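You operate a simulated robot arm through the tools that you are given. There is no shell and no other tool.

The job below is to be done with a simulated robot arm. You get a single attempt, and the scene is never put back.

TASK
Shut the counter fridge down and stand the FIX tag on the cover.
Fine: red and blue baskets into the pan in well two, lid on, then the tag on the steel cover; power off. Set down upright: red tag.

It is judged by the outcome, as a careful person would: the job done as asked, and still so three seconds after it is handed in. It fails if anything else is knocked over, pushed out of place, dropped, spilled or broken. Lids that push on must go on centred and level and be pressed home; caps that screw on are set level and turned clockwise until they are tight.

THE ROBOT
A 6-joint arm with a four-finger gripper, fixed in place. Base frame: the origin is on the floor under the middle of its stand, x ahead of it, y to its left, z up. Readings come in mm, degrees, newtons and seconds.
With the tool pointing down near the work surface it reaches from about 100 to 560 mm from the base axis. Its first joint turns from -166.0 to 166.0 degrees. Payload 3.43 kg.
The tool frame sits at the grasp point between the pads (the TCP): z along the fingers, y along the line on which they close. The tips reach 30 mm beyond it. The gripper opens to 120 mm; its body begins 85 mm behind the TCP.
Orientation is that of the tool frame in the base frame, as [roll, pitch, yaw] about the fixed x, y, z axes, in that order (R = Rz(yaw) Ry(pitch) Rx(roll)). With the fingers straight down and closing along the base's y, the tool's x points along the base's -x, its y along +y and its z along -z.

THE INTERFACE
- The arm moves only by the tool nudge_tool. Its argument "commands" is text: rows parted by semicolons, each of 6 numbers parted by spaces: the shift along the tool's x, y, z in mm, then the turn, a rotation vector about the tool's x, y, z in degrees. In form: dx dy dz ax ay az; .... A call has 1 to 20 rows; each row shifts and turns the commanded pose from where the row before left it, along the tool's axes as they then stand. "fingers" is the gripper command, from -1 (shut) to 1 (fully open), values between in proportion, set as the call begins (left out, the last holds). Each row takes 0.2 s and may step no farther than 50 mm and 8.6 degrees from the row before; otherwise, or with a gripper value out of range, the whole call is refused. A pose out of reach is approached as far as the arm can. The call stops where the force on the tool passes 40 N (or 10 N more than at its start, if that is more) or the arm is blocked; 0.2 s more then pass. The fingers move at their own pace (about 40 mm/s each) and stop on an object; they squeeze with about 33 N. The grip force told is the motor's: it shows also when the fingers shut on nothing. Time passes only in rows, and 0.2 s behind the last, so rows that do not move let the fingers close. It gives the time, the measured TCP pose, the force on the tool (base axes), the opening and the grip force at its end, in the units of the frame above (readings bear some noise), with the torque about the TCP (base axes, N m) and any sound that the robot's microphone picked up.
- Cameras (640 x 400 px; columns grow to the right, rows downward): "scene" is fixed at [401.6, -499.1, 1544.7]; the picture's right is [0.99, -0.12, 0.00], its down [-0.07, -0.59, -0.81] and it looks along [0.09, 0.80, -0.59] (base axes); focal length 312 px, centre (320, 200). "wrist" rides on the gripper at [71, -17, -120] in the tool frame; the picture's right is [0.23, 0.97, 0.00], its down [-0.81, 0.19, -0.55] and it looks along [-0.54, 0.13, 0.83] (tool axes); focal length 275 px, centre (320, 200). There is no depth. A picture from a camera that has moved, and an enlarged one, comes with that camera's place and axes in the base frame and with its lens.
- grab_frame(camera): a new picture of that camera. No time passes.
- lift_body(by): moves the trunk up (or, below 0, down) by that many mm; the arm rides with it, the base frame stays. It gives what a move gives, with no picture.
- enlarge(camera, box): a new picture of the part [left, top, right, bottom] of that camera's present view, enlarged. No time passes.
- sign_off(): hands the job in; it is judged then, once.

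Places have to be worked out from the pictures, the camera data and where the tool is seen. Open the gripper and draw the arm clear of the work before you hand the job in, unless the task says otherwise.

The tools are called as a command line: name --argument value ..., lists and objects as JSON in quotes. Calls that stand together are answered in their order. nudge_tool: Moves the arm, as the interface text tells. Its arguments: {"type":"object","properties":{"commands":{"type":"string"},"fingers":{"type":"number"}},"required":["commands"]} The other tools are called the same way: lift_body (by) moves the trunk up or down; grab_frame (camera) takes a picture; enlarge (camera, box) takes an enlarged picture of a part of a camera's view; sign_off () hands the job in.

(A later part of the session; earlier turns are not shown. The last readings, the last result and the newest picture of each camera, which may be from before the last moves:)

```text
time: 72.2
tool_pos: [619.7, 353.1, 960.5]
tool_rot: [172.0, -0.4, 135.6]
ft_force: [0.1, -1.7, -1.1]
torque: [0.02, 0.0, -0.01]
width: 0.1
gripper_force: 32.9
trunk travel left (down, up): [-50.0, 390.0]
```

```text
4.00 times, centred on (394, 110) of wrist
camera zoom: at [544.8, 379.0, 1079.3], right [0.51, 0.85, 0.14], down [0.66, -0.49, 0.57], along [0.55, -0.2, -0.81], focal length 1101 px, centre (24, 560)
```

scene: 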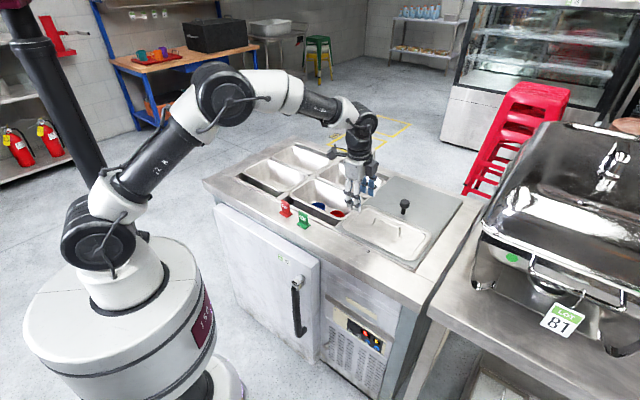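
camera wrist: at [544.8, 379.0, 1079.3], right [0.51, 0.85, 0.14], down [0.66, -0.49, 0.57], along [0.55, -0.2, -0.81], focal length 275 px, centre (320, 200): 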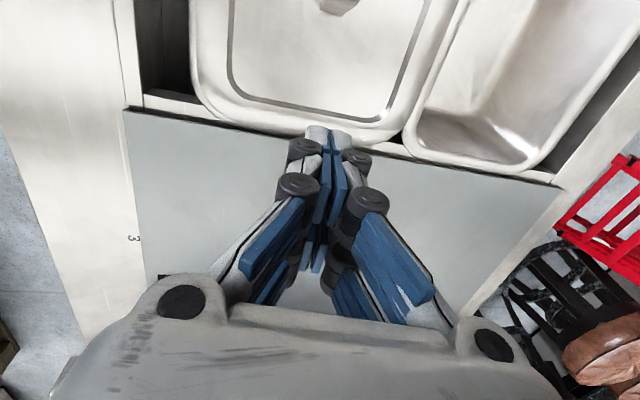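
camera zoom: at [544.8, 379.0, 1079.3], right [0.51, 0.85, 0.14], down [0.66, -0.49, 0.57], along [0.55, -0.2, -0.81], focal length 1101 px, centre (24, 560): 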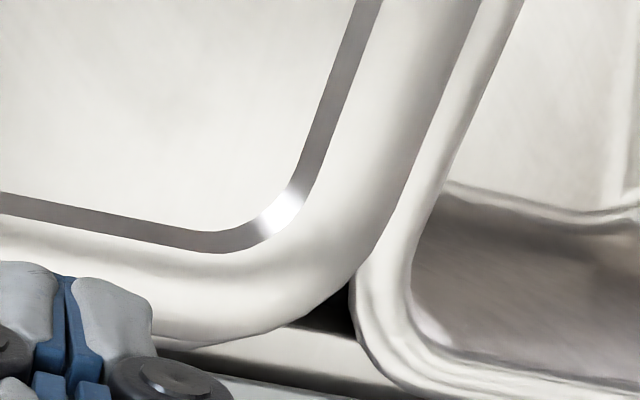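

The near-right pan rim shows beyond the lid from this angle, so the lid may be off-centre by a few millimetres; parallax makes it ambiguous. I'll look straight down on each edge, starting with the right end.

nudge_tool --commands "0 0 0 -2 0 0; -27.2 -3.6 -0.6 0 0 0; -27.2 -3.6 -0.6 0 0 0; -27.1 -3.6 -0.6 0 0 0; 0 0 0 0 0 0"

grab_frame --camera "wrist"

enlarge --camera "wrist" --box '[160, 0, 320, 100]'

enlarge --camera "wrist" --box '[240, 0, 400, 100]'

```text
time: 73.4
tool_pos: [668.5, 287.9, 958.9]
tool_rot: [170.0, -0.4, 135.7]
ft_force: [0.6, -0.5, 0.2]
torque: [0.0, 0.03, 0.0]
width: 0.0
gripper_force: 32.5
trunk travel left (down, up): [-50.0, 390.0]
```

```text
taken
camera wrist: at [591.3, 310.8, 1075.6], right [0.51, 0.85, 0.17], down [0.65, -0.5, 0.57], along [0.57, -0.18, -0.8], focal length 275 px, centre (320, 200)
```

wrist: 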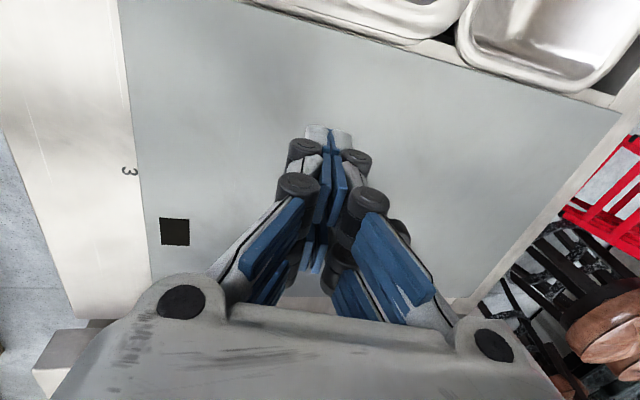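

```text
4.00 times, centred on (240, 50) of wrist
camera zoom: at [591.3, 310.8, 1075.6], right [0.51, 0.85, 0.17], down [0.65, -0.5, 0.57], along [0.57, -0.18, -0.8], focal length 1101 px, centre (640, 800)
```

zoom: 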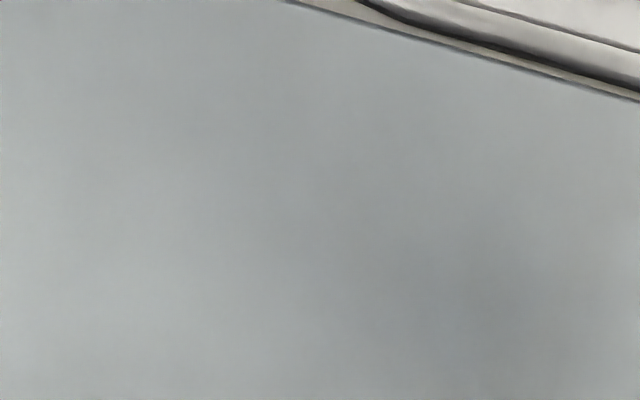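

```text
4.00 times, centred on (320, 50) of wrist
camera zoom: at [591.3, 310.8, 1075.6], right [0.51, 0.85, 0.17], down [0.65, -0.5, 0.57], along [0.57, -0.18, -0.8], focal length 1101 px, centre (320, 800)
```

zoom: 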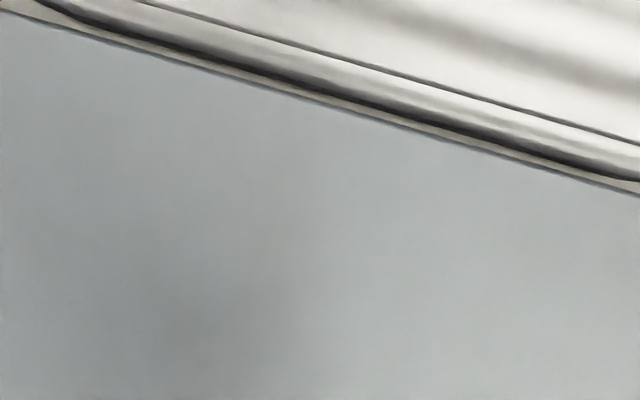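

From straight above, the pan's right rim protrudes about 4.7 mm beyond the lid, so the lid is too far left. There's also a black square on the cover that the lid had hidden. Now I check the near edge from above.

nudge_tool --commands "29.5 -16.2 -2.9 0 0 0; 29.5 -16.3 -2.8 0 0 0; 0 0 0 0 0 0"

enlarge --camera "wrist" --box '[180, 0, 340, 100]'

grab_frame --camera "wrist"

```text
time: 74.2
tool_pos: [604.7, 306.4, 960.7]
tool_rot: [170.0, -0.3, 135.6]
ft_force: [0.1, 0.6, -1.0]
torque: [-0.01, 0.01, 0.01]
width: 0.0
gripper_force: 32.8
trunk travel left (down, up): [-50.0, 390.0]
```

```text
4.00 times, centred on (260, 50) of wrist
camera zoom: at [527.3, 328.8, 1078.0], right [0.51, 0.85, 0.17], down [0.65, -0.5, 0.57], along [0.57, -0.18, -0.8], focal length 1101 px, centre (560, 800)
```

zoom: 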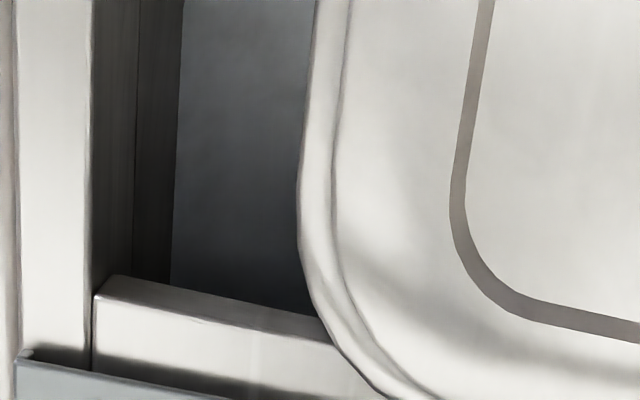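

```text
taken
camera wrist: at [527.3, 328.8, 1078.0], right [0.51, 0.85, 0.17], down [0.65, -0.5, 0.57], along [0.57, -0.18, -0.8], focal length 275 px, centre (320, 200)
```

wrist: 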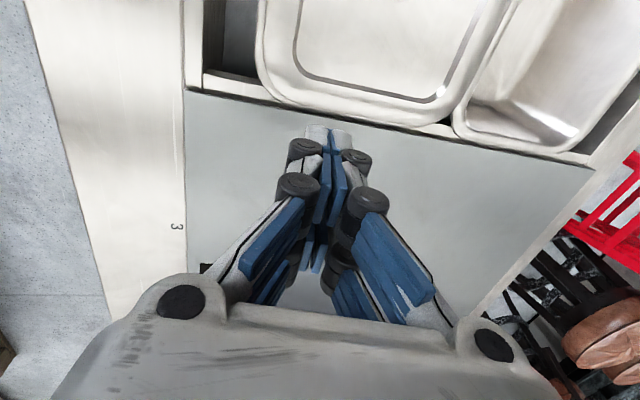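

From above, the lid leaves about 5 mm of pan rim showing at the near side and 4 mm at the right. It sits roughly 4 mm too far left and 4 mm too far back, a combination the scene camera can't distinguish. I return upright over the handle to re-grip and correct it.

nudge_tool --commands "0 0 0 5 0 0; 0 0 0 5 0 0; 35.5 11.7 0 0 0 0; 35.5 11.7 0 0 0 0; 35.5 11.7 0 0 0 0; 35.5 11.7 0 0 0 0; 0 0 0 0 0 0" --fingers -0.2

grab_frame --camera "wrist"

enlarge --camera "wrist" --box '[230, 20, 422, 140]'

enlarge --camera "wrist" --box '[230, 100, 422, 220]'

```text
time: 75.8
tool_pos: [535.5, 441.1, 959.7]
tool_rot: [179.9, -0.5, 135.7]
ft_force: [-0.1, 0.7, 0.1]
torque: [0.03, 0.0, 0.04]
width: 47.9
gripper_force: 0.1
trunk travel left (down, up): [-50.0, 390.0]
```

```text
taken
camera wrist: at [473.6, 477.3, 1082.3], right [0.52, 0.86, 0.0], down [0.72, -0.43, 0.55], along [0.47, -0.28, -0.84], focal length 275 px, centre (320, 200)
```

wrist: 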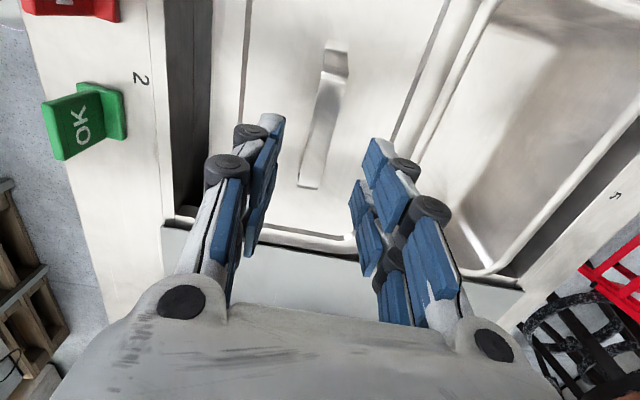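

```text
3.33 times, centred on (326, 80) of wrist
camera zoom: at [473.6, 477.3, 1082.3], right [0.52, 0.86, 0.0], down [0.72, -0.43, 0.55], along [0.47, -0.28, -0.84], focal length 918 px, centre (300, 600)
```

zoom: 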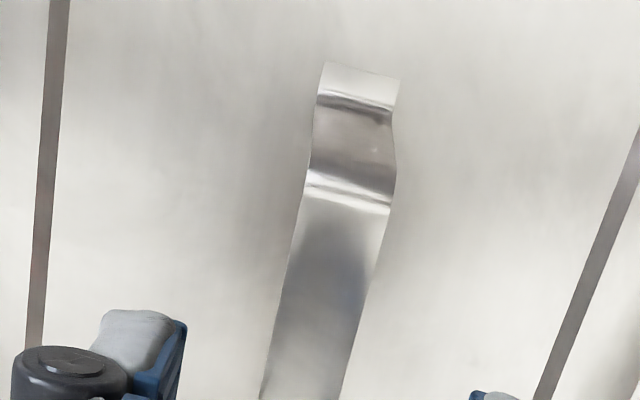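

```text
3.33 times, centred on (326, 160) of wrist
camera zoom: at [473.6, 477.3, 1082.3], right [0.52, 0.86, 0.0], down [0.72, -0.43, 0.55], along [0.47, -0.28, -0.84], focal length 918 px, centre (300, 333)
```

zoom: 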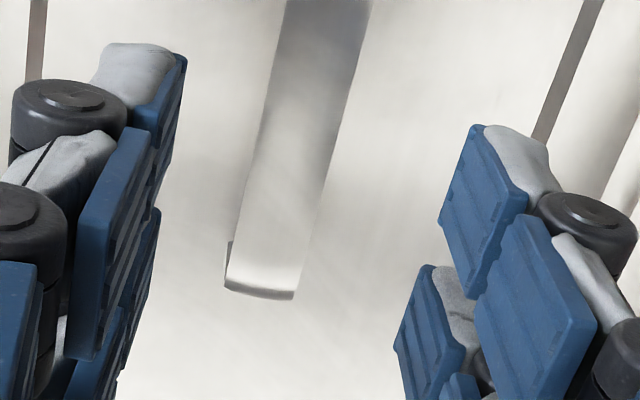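

The handle is centred under the tool (strap centre a≈64.5, b≈690) and aligned. I descend upright to z≈908 and re-grip; with pads vertical, the lid will stay level.

nudge_tool --commands "2.3 -0.4 17 0 0 0; 0 0 17 0 0 0; 0 0 12 0 0 0; 0 0 5.5 0 0 0; 0 0 0 0 0 0"

nudge_tool --commands "0 0 0 0 0 0; 0 0 0 0 0 0; 0 0 0 0 0 0; 0 0 0 0 0 0" --fingers -1

enlarge --camera "scene" --box '[272, 160, 384, 230]'

```text
time: 77.0
tool_pos: [534.1, 441.2, 909.3]
tool_rot: [180.0, -0.4, 135.7]
ft_force: [0.0, 0.2, 0.8]
torque: [0.02, -0.03, 0.0]
width: 48.0
gripper_force: 0.0
trunk travel left (down, up): [-50.0, 390.0]
```

```text
time: 78.0
tool_pos: [534.1, 441.5, 909.7]
tool_rot: [-180.0, -0.5, 135.7]
ft_force: [-0.8, -1.1, 0.0]
torque: [-0.03, -0.01, 0.01]
width: 15.0
gripper_force: 32.8
trunk travel left (down, up): [-50.0, 390.0]
```

```text
5.71 times, centred on (328, 195) of scene
camera zoom: at [401.6, -499.1, 1544.7], right [0.99, -0.12, 0.0], down [-0.07, -0.59, -0.81], along [0.09, 0.8, -0.59], focal length 1783 px, centre (274, 229)
```

zoom: 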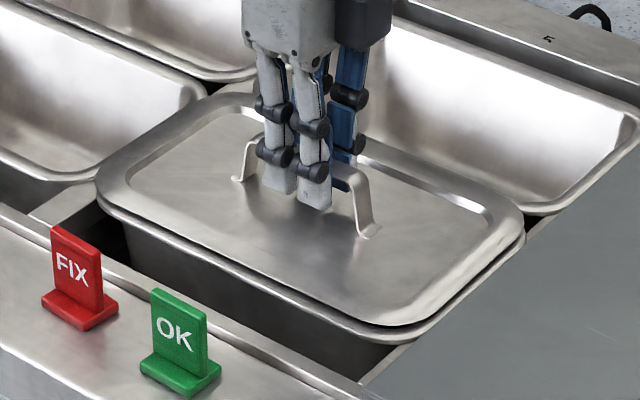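

Re-gripped without disturbing anything. I lift the lid 8 mm and check that only the lid's weight is carried.

nudge_tool --commands "0 0 -2 0 0 0; 0 0 -3 0 0 0; 0 0 -3 0 0 0; 0 0 0 0 0 0"

enlarge --camera "scene" --box '[272, 160, 384, 230]'

```text
time: 79.0
tool_pos: [534.3, 440.9, 917.4]
tool_rot: [-179.9, -0.4, 135.7]
ft_force: [0.4, -0.9, -1.9]
torque: [0.01, 0.01, 0.03]
width: 14.8
gripper_force: 33.2
trunk travel left (down, up): [-50.0, 390.0]
```

```text
5.71 times, centred on (328, 195) of scene
camera zoom: at [401.6, -499.1, 1544.7], right [0.99, -0.12, 0.0], down [-0.07, -0.59, -0.81], along [0.09, 0.8, -0.59], focal length 1783 px, centre (274, 229)
```

zoom: 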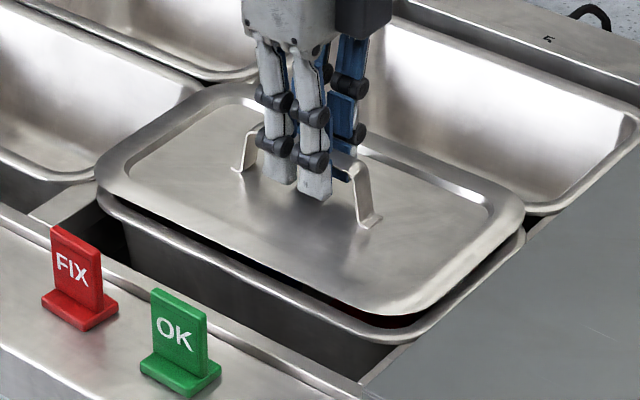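

Only the lid's weight is carried. I shift it 4.2 mm right and 4.2 mm toward the front, then lower close to the rim.

nudge_tool --commands "-2.1 -2.1 0 0 0 0; -2.1 -2.1 0 0 0 0; 0 0 2 0 0 0; 0 0 2 0 0 0; 0 0 0 0 0 0"

grab_frame --camera "wrist"

enlarge --camera "scene" --box '[320, 200, 352, 220]'

enlarge --camera "scene" --box '[340, 190, 372, 210]'

enlarge --camera "scene" --box '[284, 184, 316, 204]'

```text
time: 80.2
tool_pos: [533.5, 435.0, 913.0]
tool_rot: [-180.0, -0.3, 135.7]
ft_force: [0.5, 0.5, -2.9]
torque: [0.01, 0.02, -0.01]
width: 14.8
gripper_force: 33.6
trunk travel left (down, up): [-50.0, 390.0]
```

```text
taken
camera wrist: at [471.1, 472.3, 1034.4], right [0.52, 0.86, 0.0], down [0.72, -0.43, 0.55], along [0.47, -0.28, -0.84], focal length 275 px, centre (320, 200)
```

wrist: 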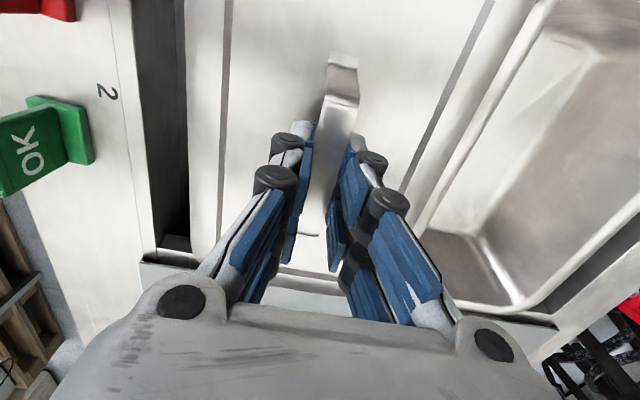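

```text
16.00 times, centred on (336, 210) of scene
camera zoom: at [401.6, -499.1, 1544.7], right [0.99, -0.12, 0.0], down [-0.07, -0.59, -0.81], along [0.09, 0.8, -0.59], focal length 4992 px, centre (64, 40)
```

zoom: 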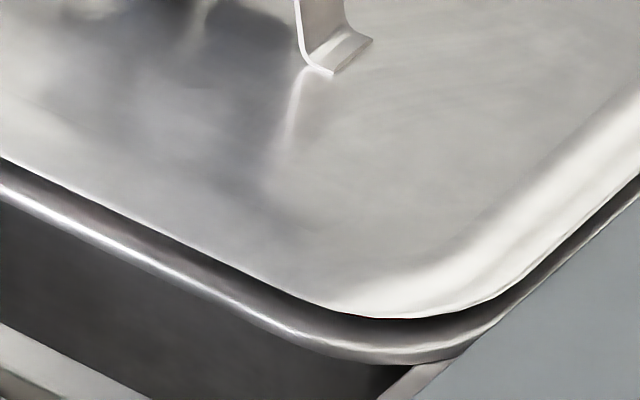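

```text
16.00 times, centred on (356, 200) of scene
camera zoom: at [401.6, -499.1, 1544.7], right [0.99, -0.12, 0.0], down [-0.07, -0.59, -0.81], along [0.09, 0.8, -0.59], focal length 4992 px, centre (-256, 200)
```

zoom: 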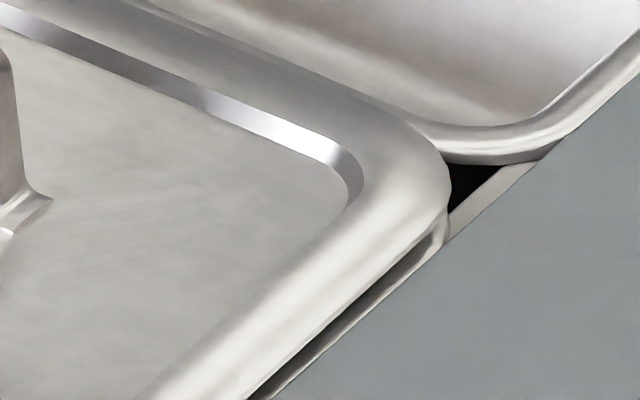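

```text
16.00 times, centred on (300, 194) of scene
camera zoom: at [401.6, -499.1, 1544.7], right [0.99, -0.12, 0.0], down [-0.07, -0.59, -0.81], along [0.09, 0.8, -0.59], focal length 4992 px, centre (640, 296)
```

zoom: 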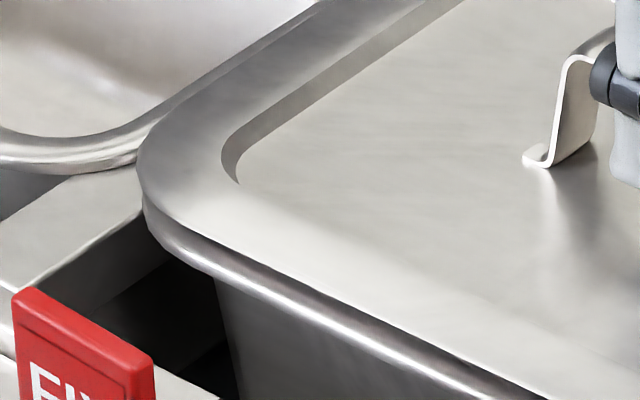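

Now both extremes straddle evenly. I lower in 1 mm steps until contact and use the torque to see which side touches first.

nudge_tool --commands "0 0 1 0 0 0; 0 0 1 0 0 0; 0 0 0 0 0 0"

nudge_tool --commands "0 0 0.7 0 0 0; 0 0 0 0 0 0"

nudge_tool --commands "0 0 0.7 0 0 0; 0 0 0 0 0 0"

```text
time: 81.0
tool_pos: [533.3, 435.1, 909.8]
tool_rot: [180.0, -0.4, 135.7]
ft_force: [0.2, -0.2, -2.7]
torque: [-0.04, 0.02, -0.01]
width: 15.1
gripper_force: 33.1
trunk travel left (down, up): [-50.0, 390.0]
```

```text
time: 81.6
tool_pos: [533.1, 435.5, 909.7]
tool_rot: [-179.9, -0.4, 135.6]
ft_force: [-0.3, 0.1, -3.3]
torque: [-0.01, 0.01, 0.02]
width: 15.0
gripper_force: 32.8
trunk travel left (down, up): [-50.0, 390.0]
```

```text
time: 82.2
tool_pos: [534.5, 435.7, 909.5]
tool_rot: [179.8, -0.5, 135.8]
ft_force: [0.4, -0.1, -2.4]
torque: [0.01, 0.0, 0.03]
width: 15.0
gripper_force: 32.7
trunk travel left (down, up): [-50.0, 390.0]
```

Still hanging free at the height where it rested before, so it may now drop in deeper. I continue.

nudge_tool --commands "0 0 0.7 0 0 0; 0 0 0 0 0 0"

nudge_tool --commands "0 0 0.7 0 0 0; 0 0 0 0 0 0"

nudge_tool --commands "0 0 0.7 0 0 0; 0 0 0 0 0 0"

```text
time: 82.8
tool_pos: [533.2, 434.8, 909.4]
tool_rot: [-180.0, -0.4, 135.7]
ft_force: [-0.1, 0.4, -0.2]
torque: [0.17, 0.11, -0.02]
width: 14.8
gripper_force: 33.1
trunk travel left (down, up): [-50.0, 390.0]
```

```text
time: 83.4
tool_pos: [532.3, 435.0, 908.8]
tool_rot: [-180.0, -0.4, 135.7]
ft_force: [-0.7, 1.6, 1.9]
torque: [0.46, 0.18, -0.02]
width: 15.0
gripper_force: 32.7
trunk travel left (down, up): [-50.0, 390.0]
```

```text
time: 84.0
tool_pos: [533.7, 434.5, 907.5]
tool_rot: [180.0, -0.4, 135.7]
ft_force: [-1.4, 0.3, 3.7]
torque: [0.08, 0.18, 0.08]
width: 14.9
gripper_force: 32.8
trunk travel left (down, up): [-50.0, 390.0]
```

Contact began at the left end and has now evened out, 2 mm lower than before. One more small step, then check the edges.

nudge_tool --commands "0 0 0.7 0 0 0; 0 0 0 0 0 0"

enlarge --camera "scene" --box '[320, 200, 352, 220]'

enlarge --camera "scene" --box '[340, 190, 372, 210]'

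enlarge --camera "scene" --box '[284, 184, 316, 204]'

```text
time: 84.6
tool_pos: [534.1, 434.2, 905.7]
tool_rot: [-179.9, -0.4, 135.8]
ft_force: [0.9, -0.4, -2.3]
torque: [-0.08, -0.07, -0.05]
width: 14.8
gripper_force: 33.0
trunk travel left (down, up): [-50.0, 390.0]
```

```text
16.00 times, centred on (336, 210) of scene
camera zoom: at [401.6, -499.1, 1544.7], right [0.99, -0.12, 0.0], down [-0.07, -0.59, -0.81], along [0.09, 0.8, -0.59], focal length 4992 px, centre (64, 40)
```

zoom: 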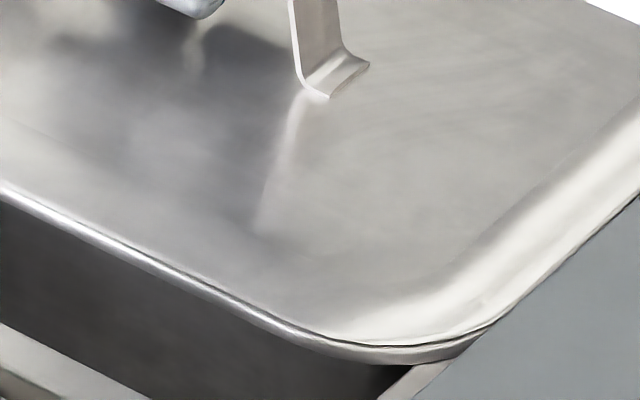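

```text
16.00 times, centred on (356, 200) of scene
camera zoom: at [401.6, -499.1, 1544.7], right [0.99, -0.12, 0.0], down [-0.07, -0.59, -0.81], along [0.09, 0.8, -0.59], focal length 4992 px, centre (-256, 200)
```

zoom: 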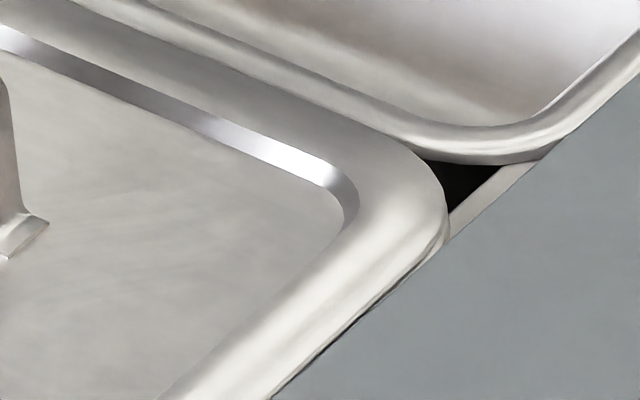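

```text
16.00 times, centred on (300, 194) of scene
camera zoom: at [401.6, -499.1, 1544.7], right [0.99, -0.12, 0.0], down [-0.07, -0.59, -0.81], along [0.09, 0.8, -0.59], focal length 4992 px, centre (640, 296)
```

zoom: 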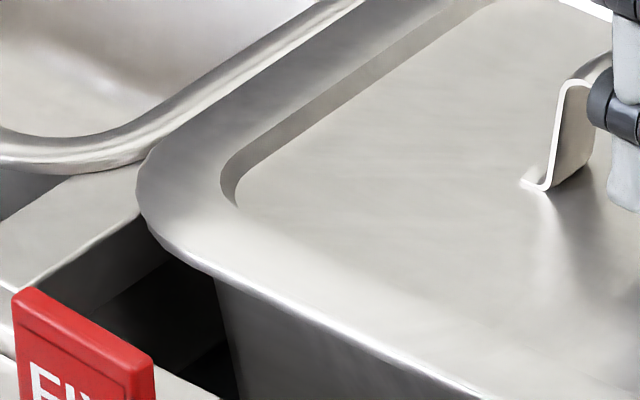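

The lid has slipped over the rim all round; it really is a fitted edge. I continue down gently until it bottoms.

nudge_tool --commands "0 0 0.7 0 0 0; 0 0 0 0 0 0"

nudge_tool --commands "0 0 0.7 0 0 0; 0 0 0 0 0 0"

nudge_tool --commands "0 0 0.7 0 0 0; 0 0 0 0 0 0"

```text
time: 85.2
tool_pos: [532.9, 434.3, 906.2]
tool_rot: [-180.0, -0.4, 135.6]
ft_force: [1.7, -2.1, 0.9]
torque: [-0.26, -0.07, -0.09]
width: 14.9
gripper_force: 33.5
trunk travel left (down, up): [-50.0, 390.0]
```

```text
time: 85.8
tool_pos: [532.8, 435.0, 905.8]
tool_rot: [180.0, -0.4, 135.6]
ft_force: [3.5, -3.5, 2.2]
torque: [-0.31, -0.18, -0.2]
width: 15.1
gripper_force: 33.0
trunk travel left (down, up): [-50.0, 390.0]
```

```text
time: 86.4
tool_pos: [532.3, 434.9, 905.0]
tool_rot: [180.0, -0.4, 135.7]
ft_force: [4.2, -2.7, 4.4]
torque: [-0.49, -0.44, -0.21]
width: 15.0
gripper_force: 33.0
trunk travel left (down, up): [-50.0, 390.0]
```

Side force now pushes the lid toward +a (about 5 N) with contact at the right end, so it wants to go slightly further right. I shift 1 mm right.

nudge_tool --commands "-0.5 0 0 0 0 0; -0.5 0 0 0 0 0; 0 0 0 0 0 0"

enlarge --camera "scene" --box '[340, 190, 372, 210]'

enlarge --camera "scene" --box '[284, 184, 316, 204]'

```text
time: 87.2
tool_pos: [533.8, 435.2, 906.5]
tool_rot: [179.9, -0.4, 135.7]
ft_force: [1.2, 3.1, 8.1]
torque: [-0.58, -0.58, -0.05]
width: 15.0
gripper_force: 33.6
trunk travel left (down, up): [-50.0, 390.0]
```

```text
16.00 times, centred on (356, 200) of scene
camera zoom: at [401.6, -499.1, 1544.7], right [0.99, -0.12, 0.0], down [-0.07, -0.59, -0.81], along [0.09, 0.8, -0.59], focal length 4992 px, centre (-256, 200)
```

zoom: 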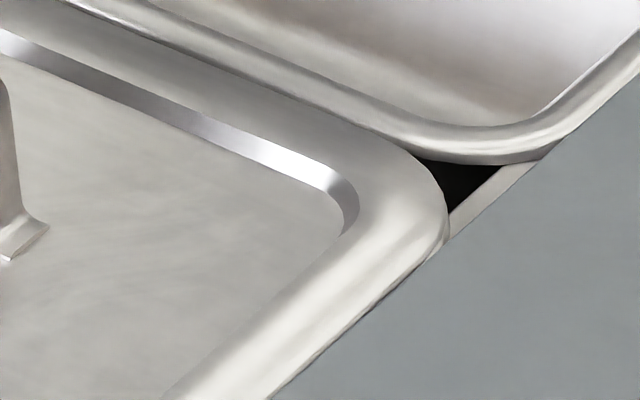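

```text
16.00 times, centred on (300, 194) of scene
camera zoom: at [401.6, -499.1, 1544.7], right [0.99, -0.12, 0.0], down [-0.07, -0.59, -0.81], along [0.09, 0.8, -0.59], focal length 4992 px, centre (640, 296)
```

zoom: 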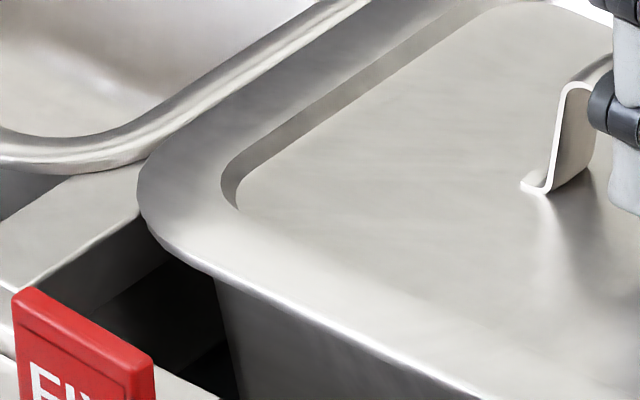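

The lid's edge now covers the rim flush on the near, right and left sides. I release the handle.

nudge_tool --commands "0 0 0 0 0 0; 0 0 0 0 0 0; 0 0 0 0 0 0" --fingers -0.25

nudge_tool --commands "0 0 -10 0 0 0; 0 0 -20 0 0 0; 0 0 -25 0 0 0; 0 0 0 0 0 0"

enlarge --camera "scene" --box '[320, 200, 352, 220]'

enlarge --camera "scene" --box '[340, 190, 372, 210]'

enlarge --camera "scene" --box '[284, 184, 316, 204]'

```text
time: 88.0
tool_pos: [533.3, 433.5, 904.6]
tool_rot: [-180.0, -0.4, 135.7]
ft_force: [0.8, -0.4, 0.0]
torque: [-0.04, 0.04, 0.02]
width: 45.3
gripper_force: 0.0
trunk travel left (down, up): [-50.0, 390.0]
```

```text
time: 89.0
tool_pos: [533.3, 433.3, 960.6]
tool_rot: [-180.0, -0.4, 135.6]
ft_force: [-0.7, -0.4, 1.2]
torque: [0.01, -0.06, 0.0]
width: 45.0
gripper_force: 0.1
trunk travel left (down, up): [-50.0, 390.0]
```

```text
16.00 times, centred on (336, 210) of scene
camera zoom: at [401.6, -499.1, 1544.7], right [0.99, -0.12, 0.0], down [-0.07, -0.59, -0.81], along [0.09, 0.8, -0.59], focal length 4992 px, centre (64, 40)
```

zoom: 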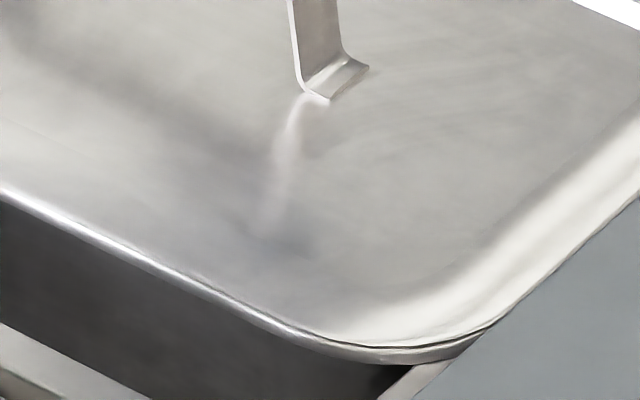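

```text
16.00 times, centred on (356, 200) of scene
camera zoom: at [401.6, -499.1, 1544.7], right [0.99, -0.12, 0.0], down [-0.07, -0.59, -0.81], along [0.09, 0.8, -0.59], focal length 4992 px, centre (-256, 200)
```

zoom: 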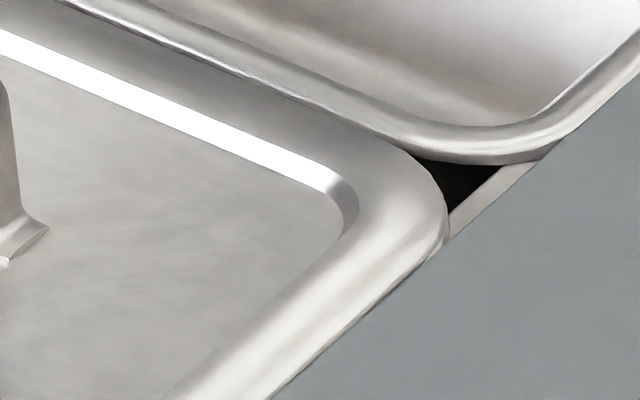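

```text
16.00 times, centred on (300, 194) of scene
camera zoom: at [401.6, -499.1, 1544.7], right [0.99, -0.12, 0.0], down [-0.07, -0.59, -0.81], along [0.09, 0.8, -0.59], focal length 4992 px, centre (640, 296)
```

zoom: 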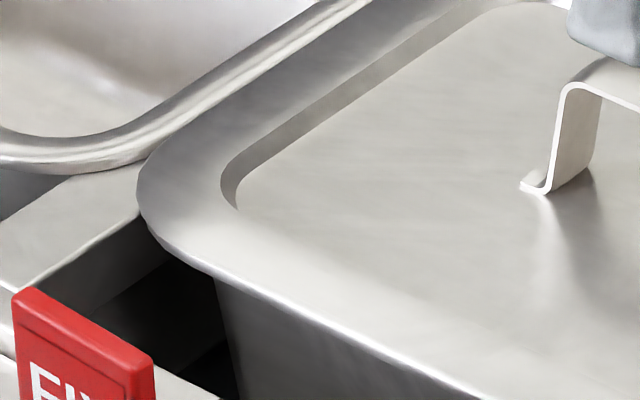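

Seated almost flush; only a hairline remains at the near-right corner. I close the fingers and press down on the handle's middle to push it home.

nudge_tool --commands "0 0 0 0 0 0; 0 0 0 0 0 0; 0 0 0 0 0 0; 0 0 12 0 0 0; 0 0 12 0 0 0; 0 0 3 0 0 0; 0 0 0 0 0 0" --fingers -1

nudge_tool --commands "0 0 1.5 0 0 0; 0 0 1.5 0 0 0; 0 0 0 0 0 0"

```text
time: 90.6
tool_pos: [533.3, 434.7, 932.6]
tool_rot: [180.0, -0.4, 135.7]
ft_force: [-0.3, 0.9, -0.1]
torque: [0.01, 0.01, -0.04]
width: 0.1
gripper_force: 33.4
trunk travel left (down, up): [-50.0, 390.0]
```

```text
time: 91.4
tool_pos: [535.0, 434.6, 929.9]
tool_rot: [180.0, -0.5, 135.7]
ft_force: [0.4, 0.1, 0.1]
torque: [-0.02, -0.01, 0.0]
width: 0.0
gripper_force: 33.3
trunk travel left (down, up): [-50.0, 390.0]
```

No contact yet at z≈930, as the lid is now lower. I continue in 1.5 mm steps.

nudge_tool --commands "0 0 1.5 0 0 0; 0 0 1.5 0 0 0; 0 0 0 0 0 0"

nudge_tool --commands "0 0 1.2 0 0 0; 0 0 0 0 0 0"

```text
time: 92.2
tool_pos: [533.5, 433.1, 926.6]
tool_rot: [-179.9, -0.4, 135.7]
ft_force: [-0.7, -0.6, 1.2]
torque: [-0.03, -0.02, -0.03]
width: 5.7
gripper_force: 33.3
trunk travel left (down, up): [-50.0, 390.0]
```

```text
time: 92.8
tool_pos: [534.6, 434.3, 929.0]
tool_rot: [179.9, -0.4, 135.8]
ft_force: [-1.0, -2.0, 6.6]
torque: [-0.19, -0.1, -0.04]
width: 5.7
gripper_force: 32.9
trunk travel left (down, up): [-50.0, 390.0]
```

Contact at 6.6 N. I press further toward 30 N.

nudge_tool --commands "0 0 1 0 0 0; 0 0 1 0 0 0; 0 0 0 0 0 0"

enlarge --camera "scene" --box '[320, 200, 352, 220]'

```text
time: 93.6
tool_pos: [535.4, 435.6, 927.4]
tool_rot: [179.7, -0.3, 135.7]
ft_force: [3.7, -3.7, 21.7]
torque: [-0.33, -0.32, -0.02]
width: 6.2
gripper_force: 33.0
trunk travel left (down, up): [-50.0, 390.0]
```

```text
16.00 times, centred on (336, 210) of scene
camera zoom: at [401.6, -499.1, 1544.7], right [0.99, -0.12, 0.0], down [-0.07, -0.59, -0.81], along [0.09, 0.8, -0.59], focal length 4992 px, centre (64, 40)
```

zoom: 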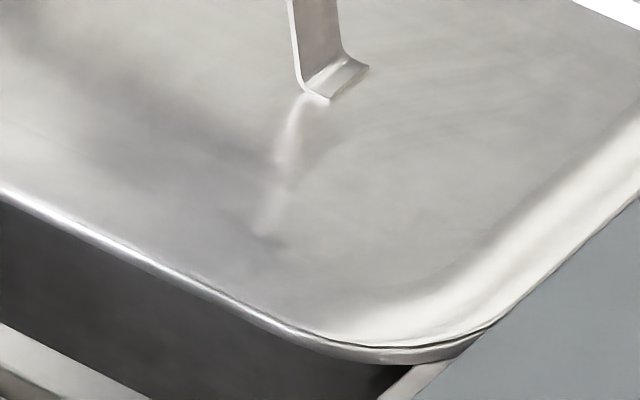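

At 22 N the appearance is unchanged apart from the hairline. One more millimetre, then lift off.

nudge_tool --commands "0 0 1 0 0 0; 0 0 0.3 0 0 0; 0 0 0 0 0 0"

enlarge --camera "scene" --box '[320, 200, 352, 220]'

```text
time: 94.4
tool_pos: [534.1, 433.2, 927.8]
tool_rot: [179.6, -0.5, 135.6]
ft_force: [6.3, -3.8, 31.9]
torque: [-0.44, -0.46, 0.05]
width: 5.9
gripper_force: 32.9
trunk travel left (down, up): [-50.0, 390.0]
```

```text
16.00 times, centred on (336, 210) of scene
camera zoom: at [401.6, -499.1, 1544.7], right [0.99, -0.12, 0.0], down [-0.07, -0.59, -0.81], along [0.09, 0.8, -0.59], focal length 4992 px, centre (64, 40)
```

zoom: 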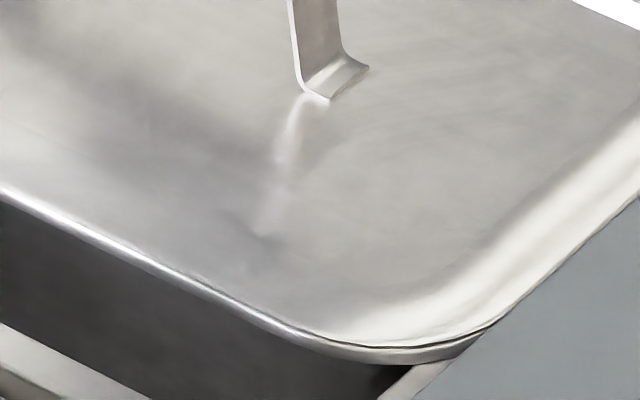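

Pressed to 32 N with no further movement, so it's bottomed. I lift off and check from straight above at the near-right corner, as before.

nudge_tool --commands "0 0 -6 0 0 0; 0 0 -14 0 0 0; 0 0 -16 0 0 0; -35.5 -10.2 0 0 0 0; -35.5 -10.2 0 0 0 0; -35.5 -10.2 0 0 0 0; -35 -10.2 0 0 0 0; 0 0 0 -5 0 0; 0 0 0 -5 0 0; 0 0 0 0 0 0"

grab_frame --camera "wrist"

enlarge --camera "wrist" --box '[180, 0, 340, 100]'

enlarge --camera "wrist" --box '[260, 50, 420, 150]'

```text
time: 96.6
tool_pos: [608.1, 305.9, 957.4]
tool_rot: [170.0, -0.4, 135.7]
ft_force: [0.7, -0.4, 0.1]
torque: [-0.04, 0.01, -0.02]
width: 0.1
gripper_force: 33.3
trunk travel left (down, up): [-50.0, 390.0]
```

```text
taken
camera wrist: at [530.2, 328.4, 1073.9], right [0.51, 0.85, 0.17], down [0.65, -0.5, 0.57], along [0.57, -0.18, -0.8], focal length 275 px, centre (320, 200)
```

wrist: 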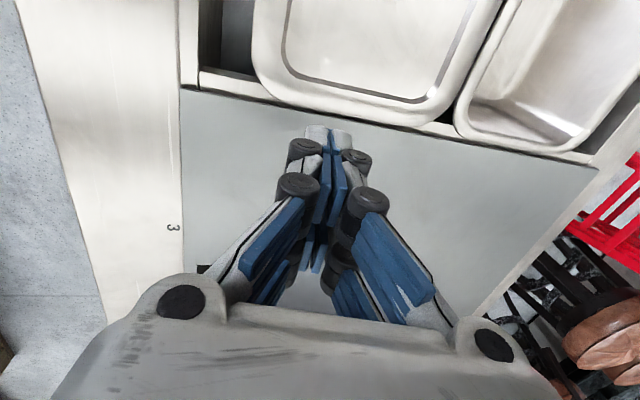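

```text
4.00 times, centred on (260, 50) of wrist
camera zoom: at [530.2, 328.4, 1073.9], right [0.51, 0.85, 0.17], down [0.65, -0.5, 0.57], along [0.57, -0.18, -0.8], focal length 1101 px, centre (560, 800)
```

zoom: 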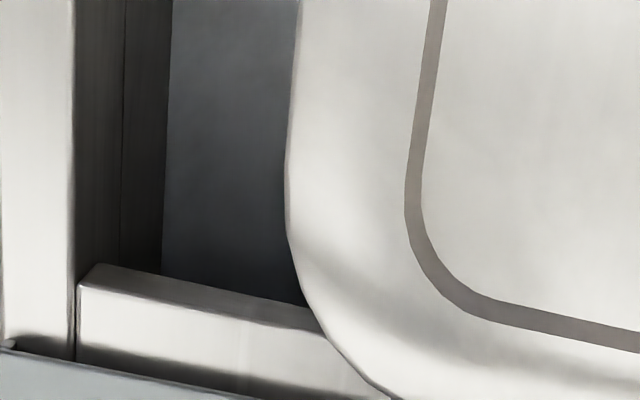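

```text
4.00 times, centred on (340, 100) of wrist
camera zoom: at [530.2, 328.4, 1073.9], right [0.51, 0.85, 0.17], down [0.65, -0.5, 0.57], along [0.57, -0.18, -0.8], focal length 1101 px, centre (240, 600)
```

zoom: 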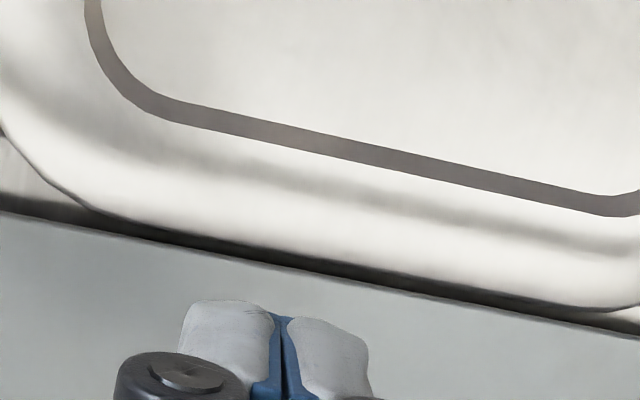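

From above, the lid now covers the pan rim completely and evenly on the near side, corner and right end. Now the FIX tag: I look at the tag and at the dark square on the cover.

enlarge --camera "scene" --box '[350, 190, 478, 270]'

enlarge --camera "scene" --box '[264, 190, 328, 230]'

enlarge --camera "wrist" --box '[120, 200, 280, 300]'

```text
5.00 times, centred on (414, 230) of scene
camera zoom: at [401.6, -499.1, 1544.7], right [0.99, -0.12, 0.0], down [-0.07, -0.59, -0.81], along [0.09, 0.8, -0.59], focal length 1560 px, centre (-150, 50)
```

zoom: 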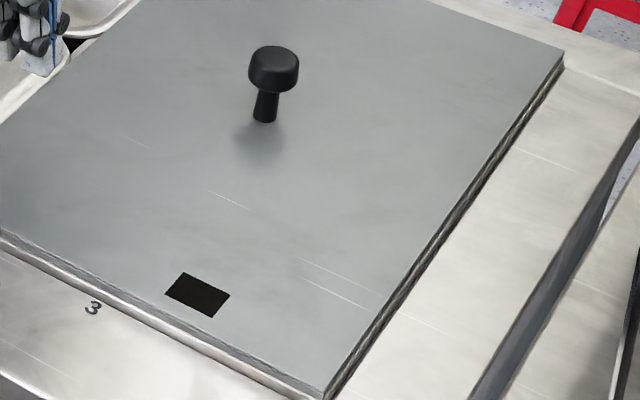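

```text
10.00 times, centred on (296, 210) of scene
camera zoom: at [401.6, -499.1, 1544.7], right [0.99, -0.12, 0.0], down [-0.07, -0.59, -0.81], along [0.09, 0.8, -0.59], focal length 3120 px, centre (560, 100)
```

zoom: 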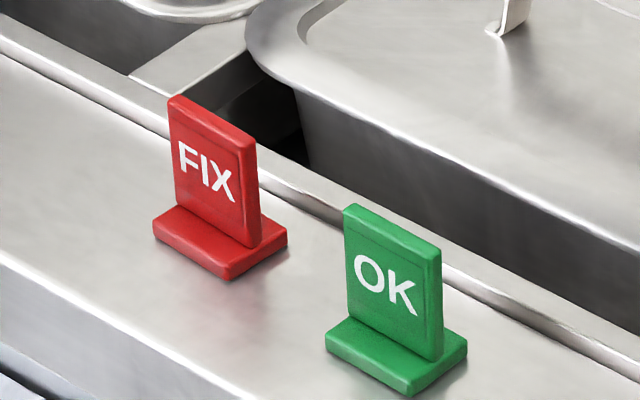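

```text
4.00 times, centred on (200, 250) of wrist
camera zoom: at [530.2, 328.4, 1073.9], right [0.51, 0.85, 0.17], down [0.65, -0.5, 0.57], along [0.57, -0.18, -0.8], focal length 1101 px, centre (800, 0)
```

zoom: 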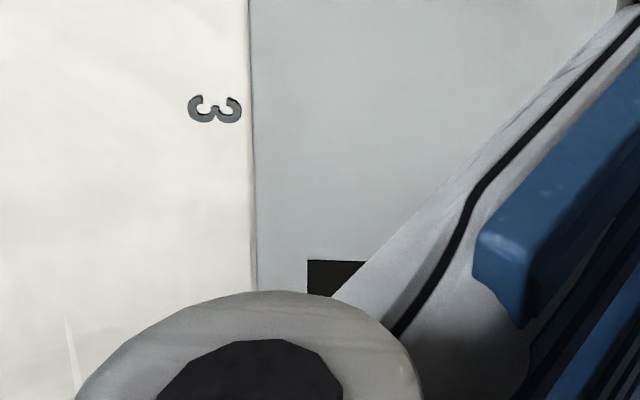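

The dark patch on the cover looks like a cutout, so I'll keep the tag away from it, on plain plate. I raise and move above the FIX tag with the fingers closing front-to-back across its plate.

nudge_tool --commands "0 0 0 5 0 0; 0 0 0 5 0 0; 0 0 -30 0 0 0; 33.2 -19.2 -2 0 0 0; 33.2 -19.2 -2 0 0 0; 33.2 -19.2 -2 0 0 0; 33.2 -19.2 -2 0 0 0; 33.2 -19.2 -2 0 0 0; 33.2 -19.2 -2 0 0 0; 0 0 0 0 0 0" --fingers 0

grab_frame --camera "wrist"

enlarge --camera "scene" --box '[240, 130, 368, 230]'

```text
time: 98.8
tool_pos: [383.2, 361.3, 1002.4]
tool_rot: [-180.0, -0.4, 135.6]
ft_force: [0.2, 0.4, 0.2]
torque: [0.0, 0.02, 0.01]
width: 60.0
gripper_force: 0.2
trunk travel left (down, up): [-50.0, 390.0]
```

```text
taken
camera wrist: at [320.6, 399.4, 1123.8], right [0.52, 0.86, 0.0], down [0.72, -0.43, 0.55], along [0.47, -0.28, -0.84], focal length 275 px, centre (320, 200)
```

wrist: 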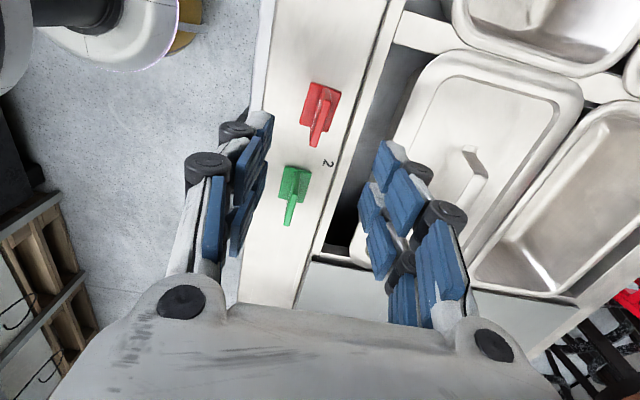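

```text
4.00 times, centred on (304, 180) of scene
camera zoom: at [401.6, -499.1, 1544.7], right [0.99, -0.12, 0.0], down [-0.07, -0.59, -0.81], along [0.09, 0.8, -0.59], focal length 1248 px, centre (384, 280)
```

zoom: 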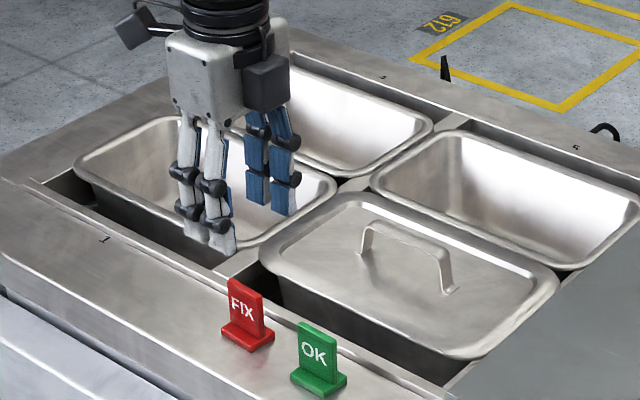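

The lid sits level on the pan. I enlarge the wrist view of the FIX tag to measure it.

enlarge --camera "wrist" --box '[256, 70, 384, 150]'

```text
5.00 times, centred on (320, 110) of wrist
camera zoom: at [320.6, 399.4, 1123.8], right [0.52, 0.86, 0.0], down [0.72, -0.43, 0.55], along [0.47, -0.28, -0.84], focal length 1376 px, centre (320, 650)
```

zoom: 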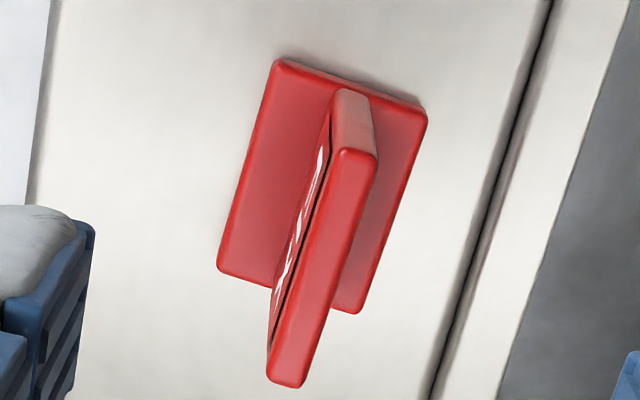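

The FIX tag's plate is about 38 mm wide, centred under the tool and turned about 4° from it. I rotate to match and descend partway.

nudge_tool --commands "1.5 0 0 0 0 4.2; 0 0 25 0 0 0; 0 0 25 0 0 0; 0 0 20 0 0 0; 0 0 0 0 0 0"

enlarge --camera "wrist" --box '[224, 80, 416, 200]'

enlarge --camera "scene" --box '[256, 170, 336, 220]'

```text
time: 100.0
tool_pos: [383.4, 364.4, 931.1]
tool_rot: [-179.9, -0.4, 131.5]
ft_force: [-0.4, 0.4, 0.2]
torque: [-0.05, -0.01, 0.02]
width: 59.8
gripper_force: 0.1
trunk travel left (down, up): [-50.0, 390.0]
```

```text
3.33 times, centred on (320, 140) of wrist
camera zoom: at [323.0, 405.6, 1053.5], right [0.58, 0.82, 0.0], down [0.68, -0.48, 0.55], along [0.45, -0.31, -0.84], focal length 918 px, centre (320, 400)
```

zoom: 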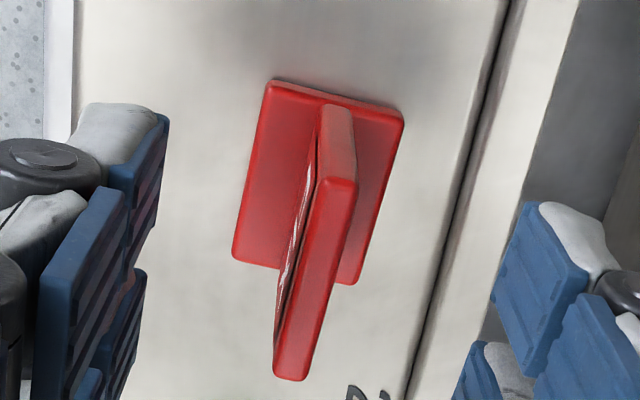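

```text
8.00 times, centred on (296, 195) of scene
camera zoom: at [401.6, -499.1, 1544.7], right [0.99, -0.12, 0.0], down [-0.07, -0.59, -0.81], along [0.09, 0.8, -0.59], focal length 2496 px, centre (512, 240)
```

zoom: 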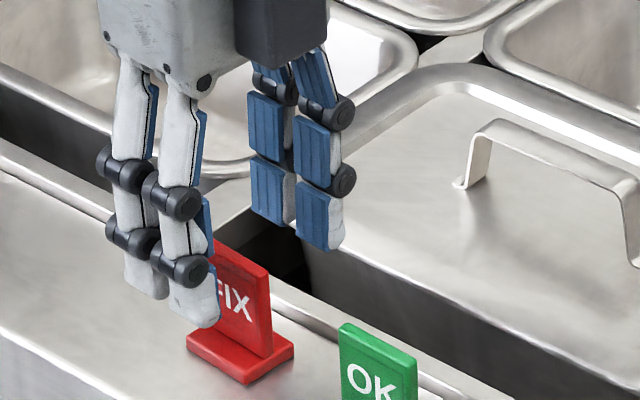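

Aligned and centred to within about 1 mm. I descend so the pads straddle the plate with tips about 8 mm above its base.

nudge_tool --commands "0 -0.7 14 0 0 0; 0 0 14 0 0 0; 0 0 0 0 0 0"

grab_frame --camera "wrist"

enlarge --camera "scene" --box '[256, 180, 336, 230]'

```text
time: 100.8
tool_pos: [382.8, 365.8, 903.0]
tool_rot: [-180.0, -0.3, 131.5]
ft_force: [0.8, -0.6, 0.3]
torque: [0.01, -0.01, 0.03]
width: 60.1
gripper_force: 0.0
trunk travel left (down, up): [-50.0, 390.0]
```

```text
taken
camera wrist: at [322.5, 406.0, 1024.6], right [0.58, 0.82, 0.0], down [0.68, -0.48, 0.55], along [0.45, -0.31, -0.84], focal length 275 px, centre (320, 200)
```

wrist: 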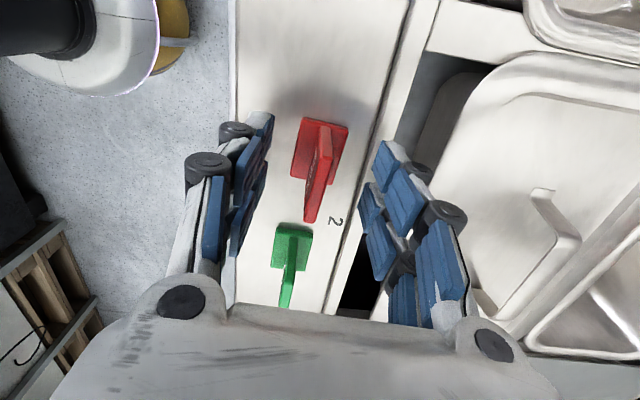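

```text
8.00 times, centred on (296, 205) of scene
camera zoom: at [401.6, -499.1, 1544.7], right [0.99, -0.12, 0.0], down [-0.07, -0.59, -0.81], along [0.09, 0.8, -0.59], focal length 2496 px, centre (512, 160)
```

zoom: 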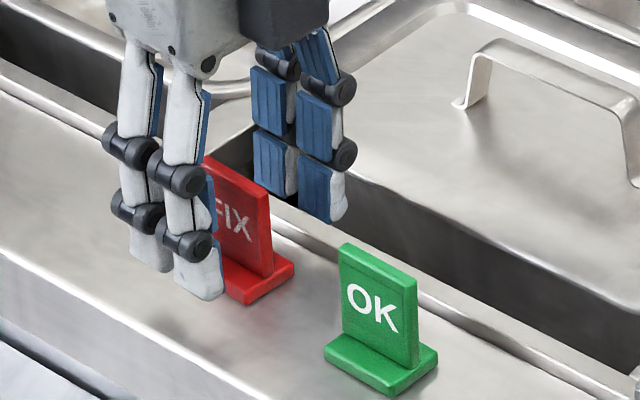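

The plate sits squarely between the pads, clear of the green tag. I close.

nudge_tool --commands "0 0 0 0 0 0; 0 0 0 0 0 0; 0 0 0 0 0 0; 0 0 0 0 0 0; 0 0 0 0 0 0" --fingers -1

nudge_tool --commands "0 0 -5 0 0 0; 0 0 -15 0 0 0; 0 0 -20 0 0 0; 0 0 -20 0 0 0; 0 0 0 0 0 0"

grab_frame --camera "wrist"

enlarge --camera "scene" --box '[256, 160, 336, 210]'

```text
time: 102.0
tool_pos: [382.1, 365.3, 902.4]
tool_rot: [-179.9, -0.3, 131.5]
ft_force: [-0.1, -0.7, 0.6]
torque: [-0.01, -0.01, 0.02]
width: 6.4
gripper_force: 33.1
trunk travel left (down, up): [-50.0, 390.0]
```

```text
time: 103.2
tool_pos: [381.9, 363.2, 962.0]
tool_rot: [-179.9, -0.4, 131.5]
ft_force: [0.6, 0.0, 0.1]
torque: [-0.01, 0.05, -0.02]
width: 6.4
gripper_force: 32.9
trunk travel left (down, up): [-50.0, 390.0]
```

```text
taken
camera wrist: at [322.5, 404.2, 1084.6], right [0.58, 0.82, 0.0], down [0.68, -0.48, 0.55], along [0.45, -0.31, -0.84], focal length 275 px, centre (320, 200)
```

wrist: 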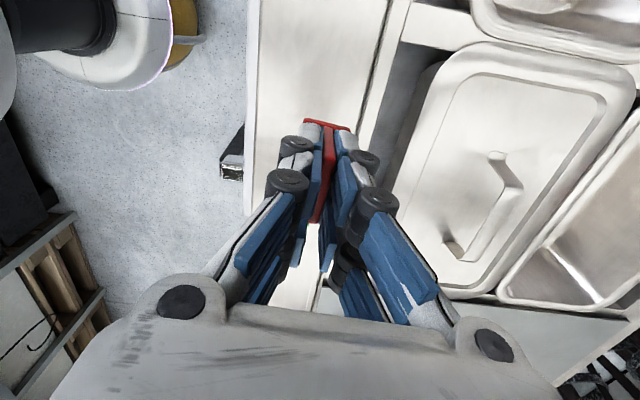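

```text
8.00 times, centred on (296, 185) of scene
camera zoom: at [401.6, -499.1, 1544.7], right [0.99, -0.12, 0.0], down [-0.07, -0.59, -0.81], along [0.09, 0.8, -0.59], focal length 2496 px, centre (512, 320)
```

zoom: 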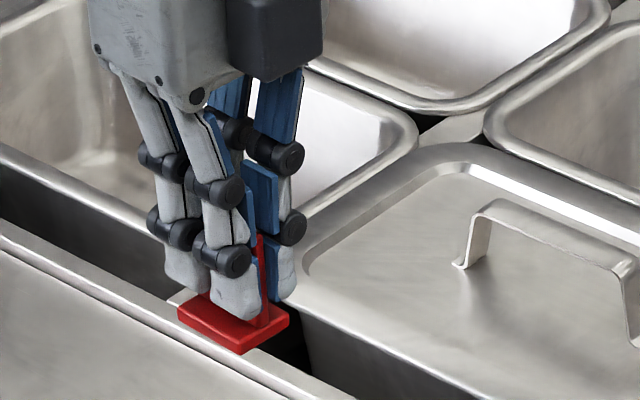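

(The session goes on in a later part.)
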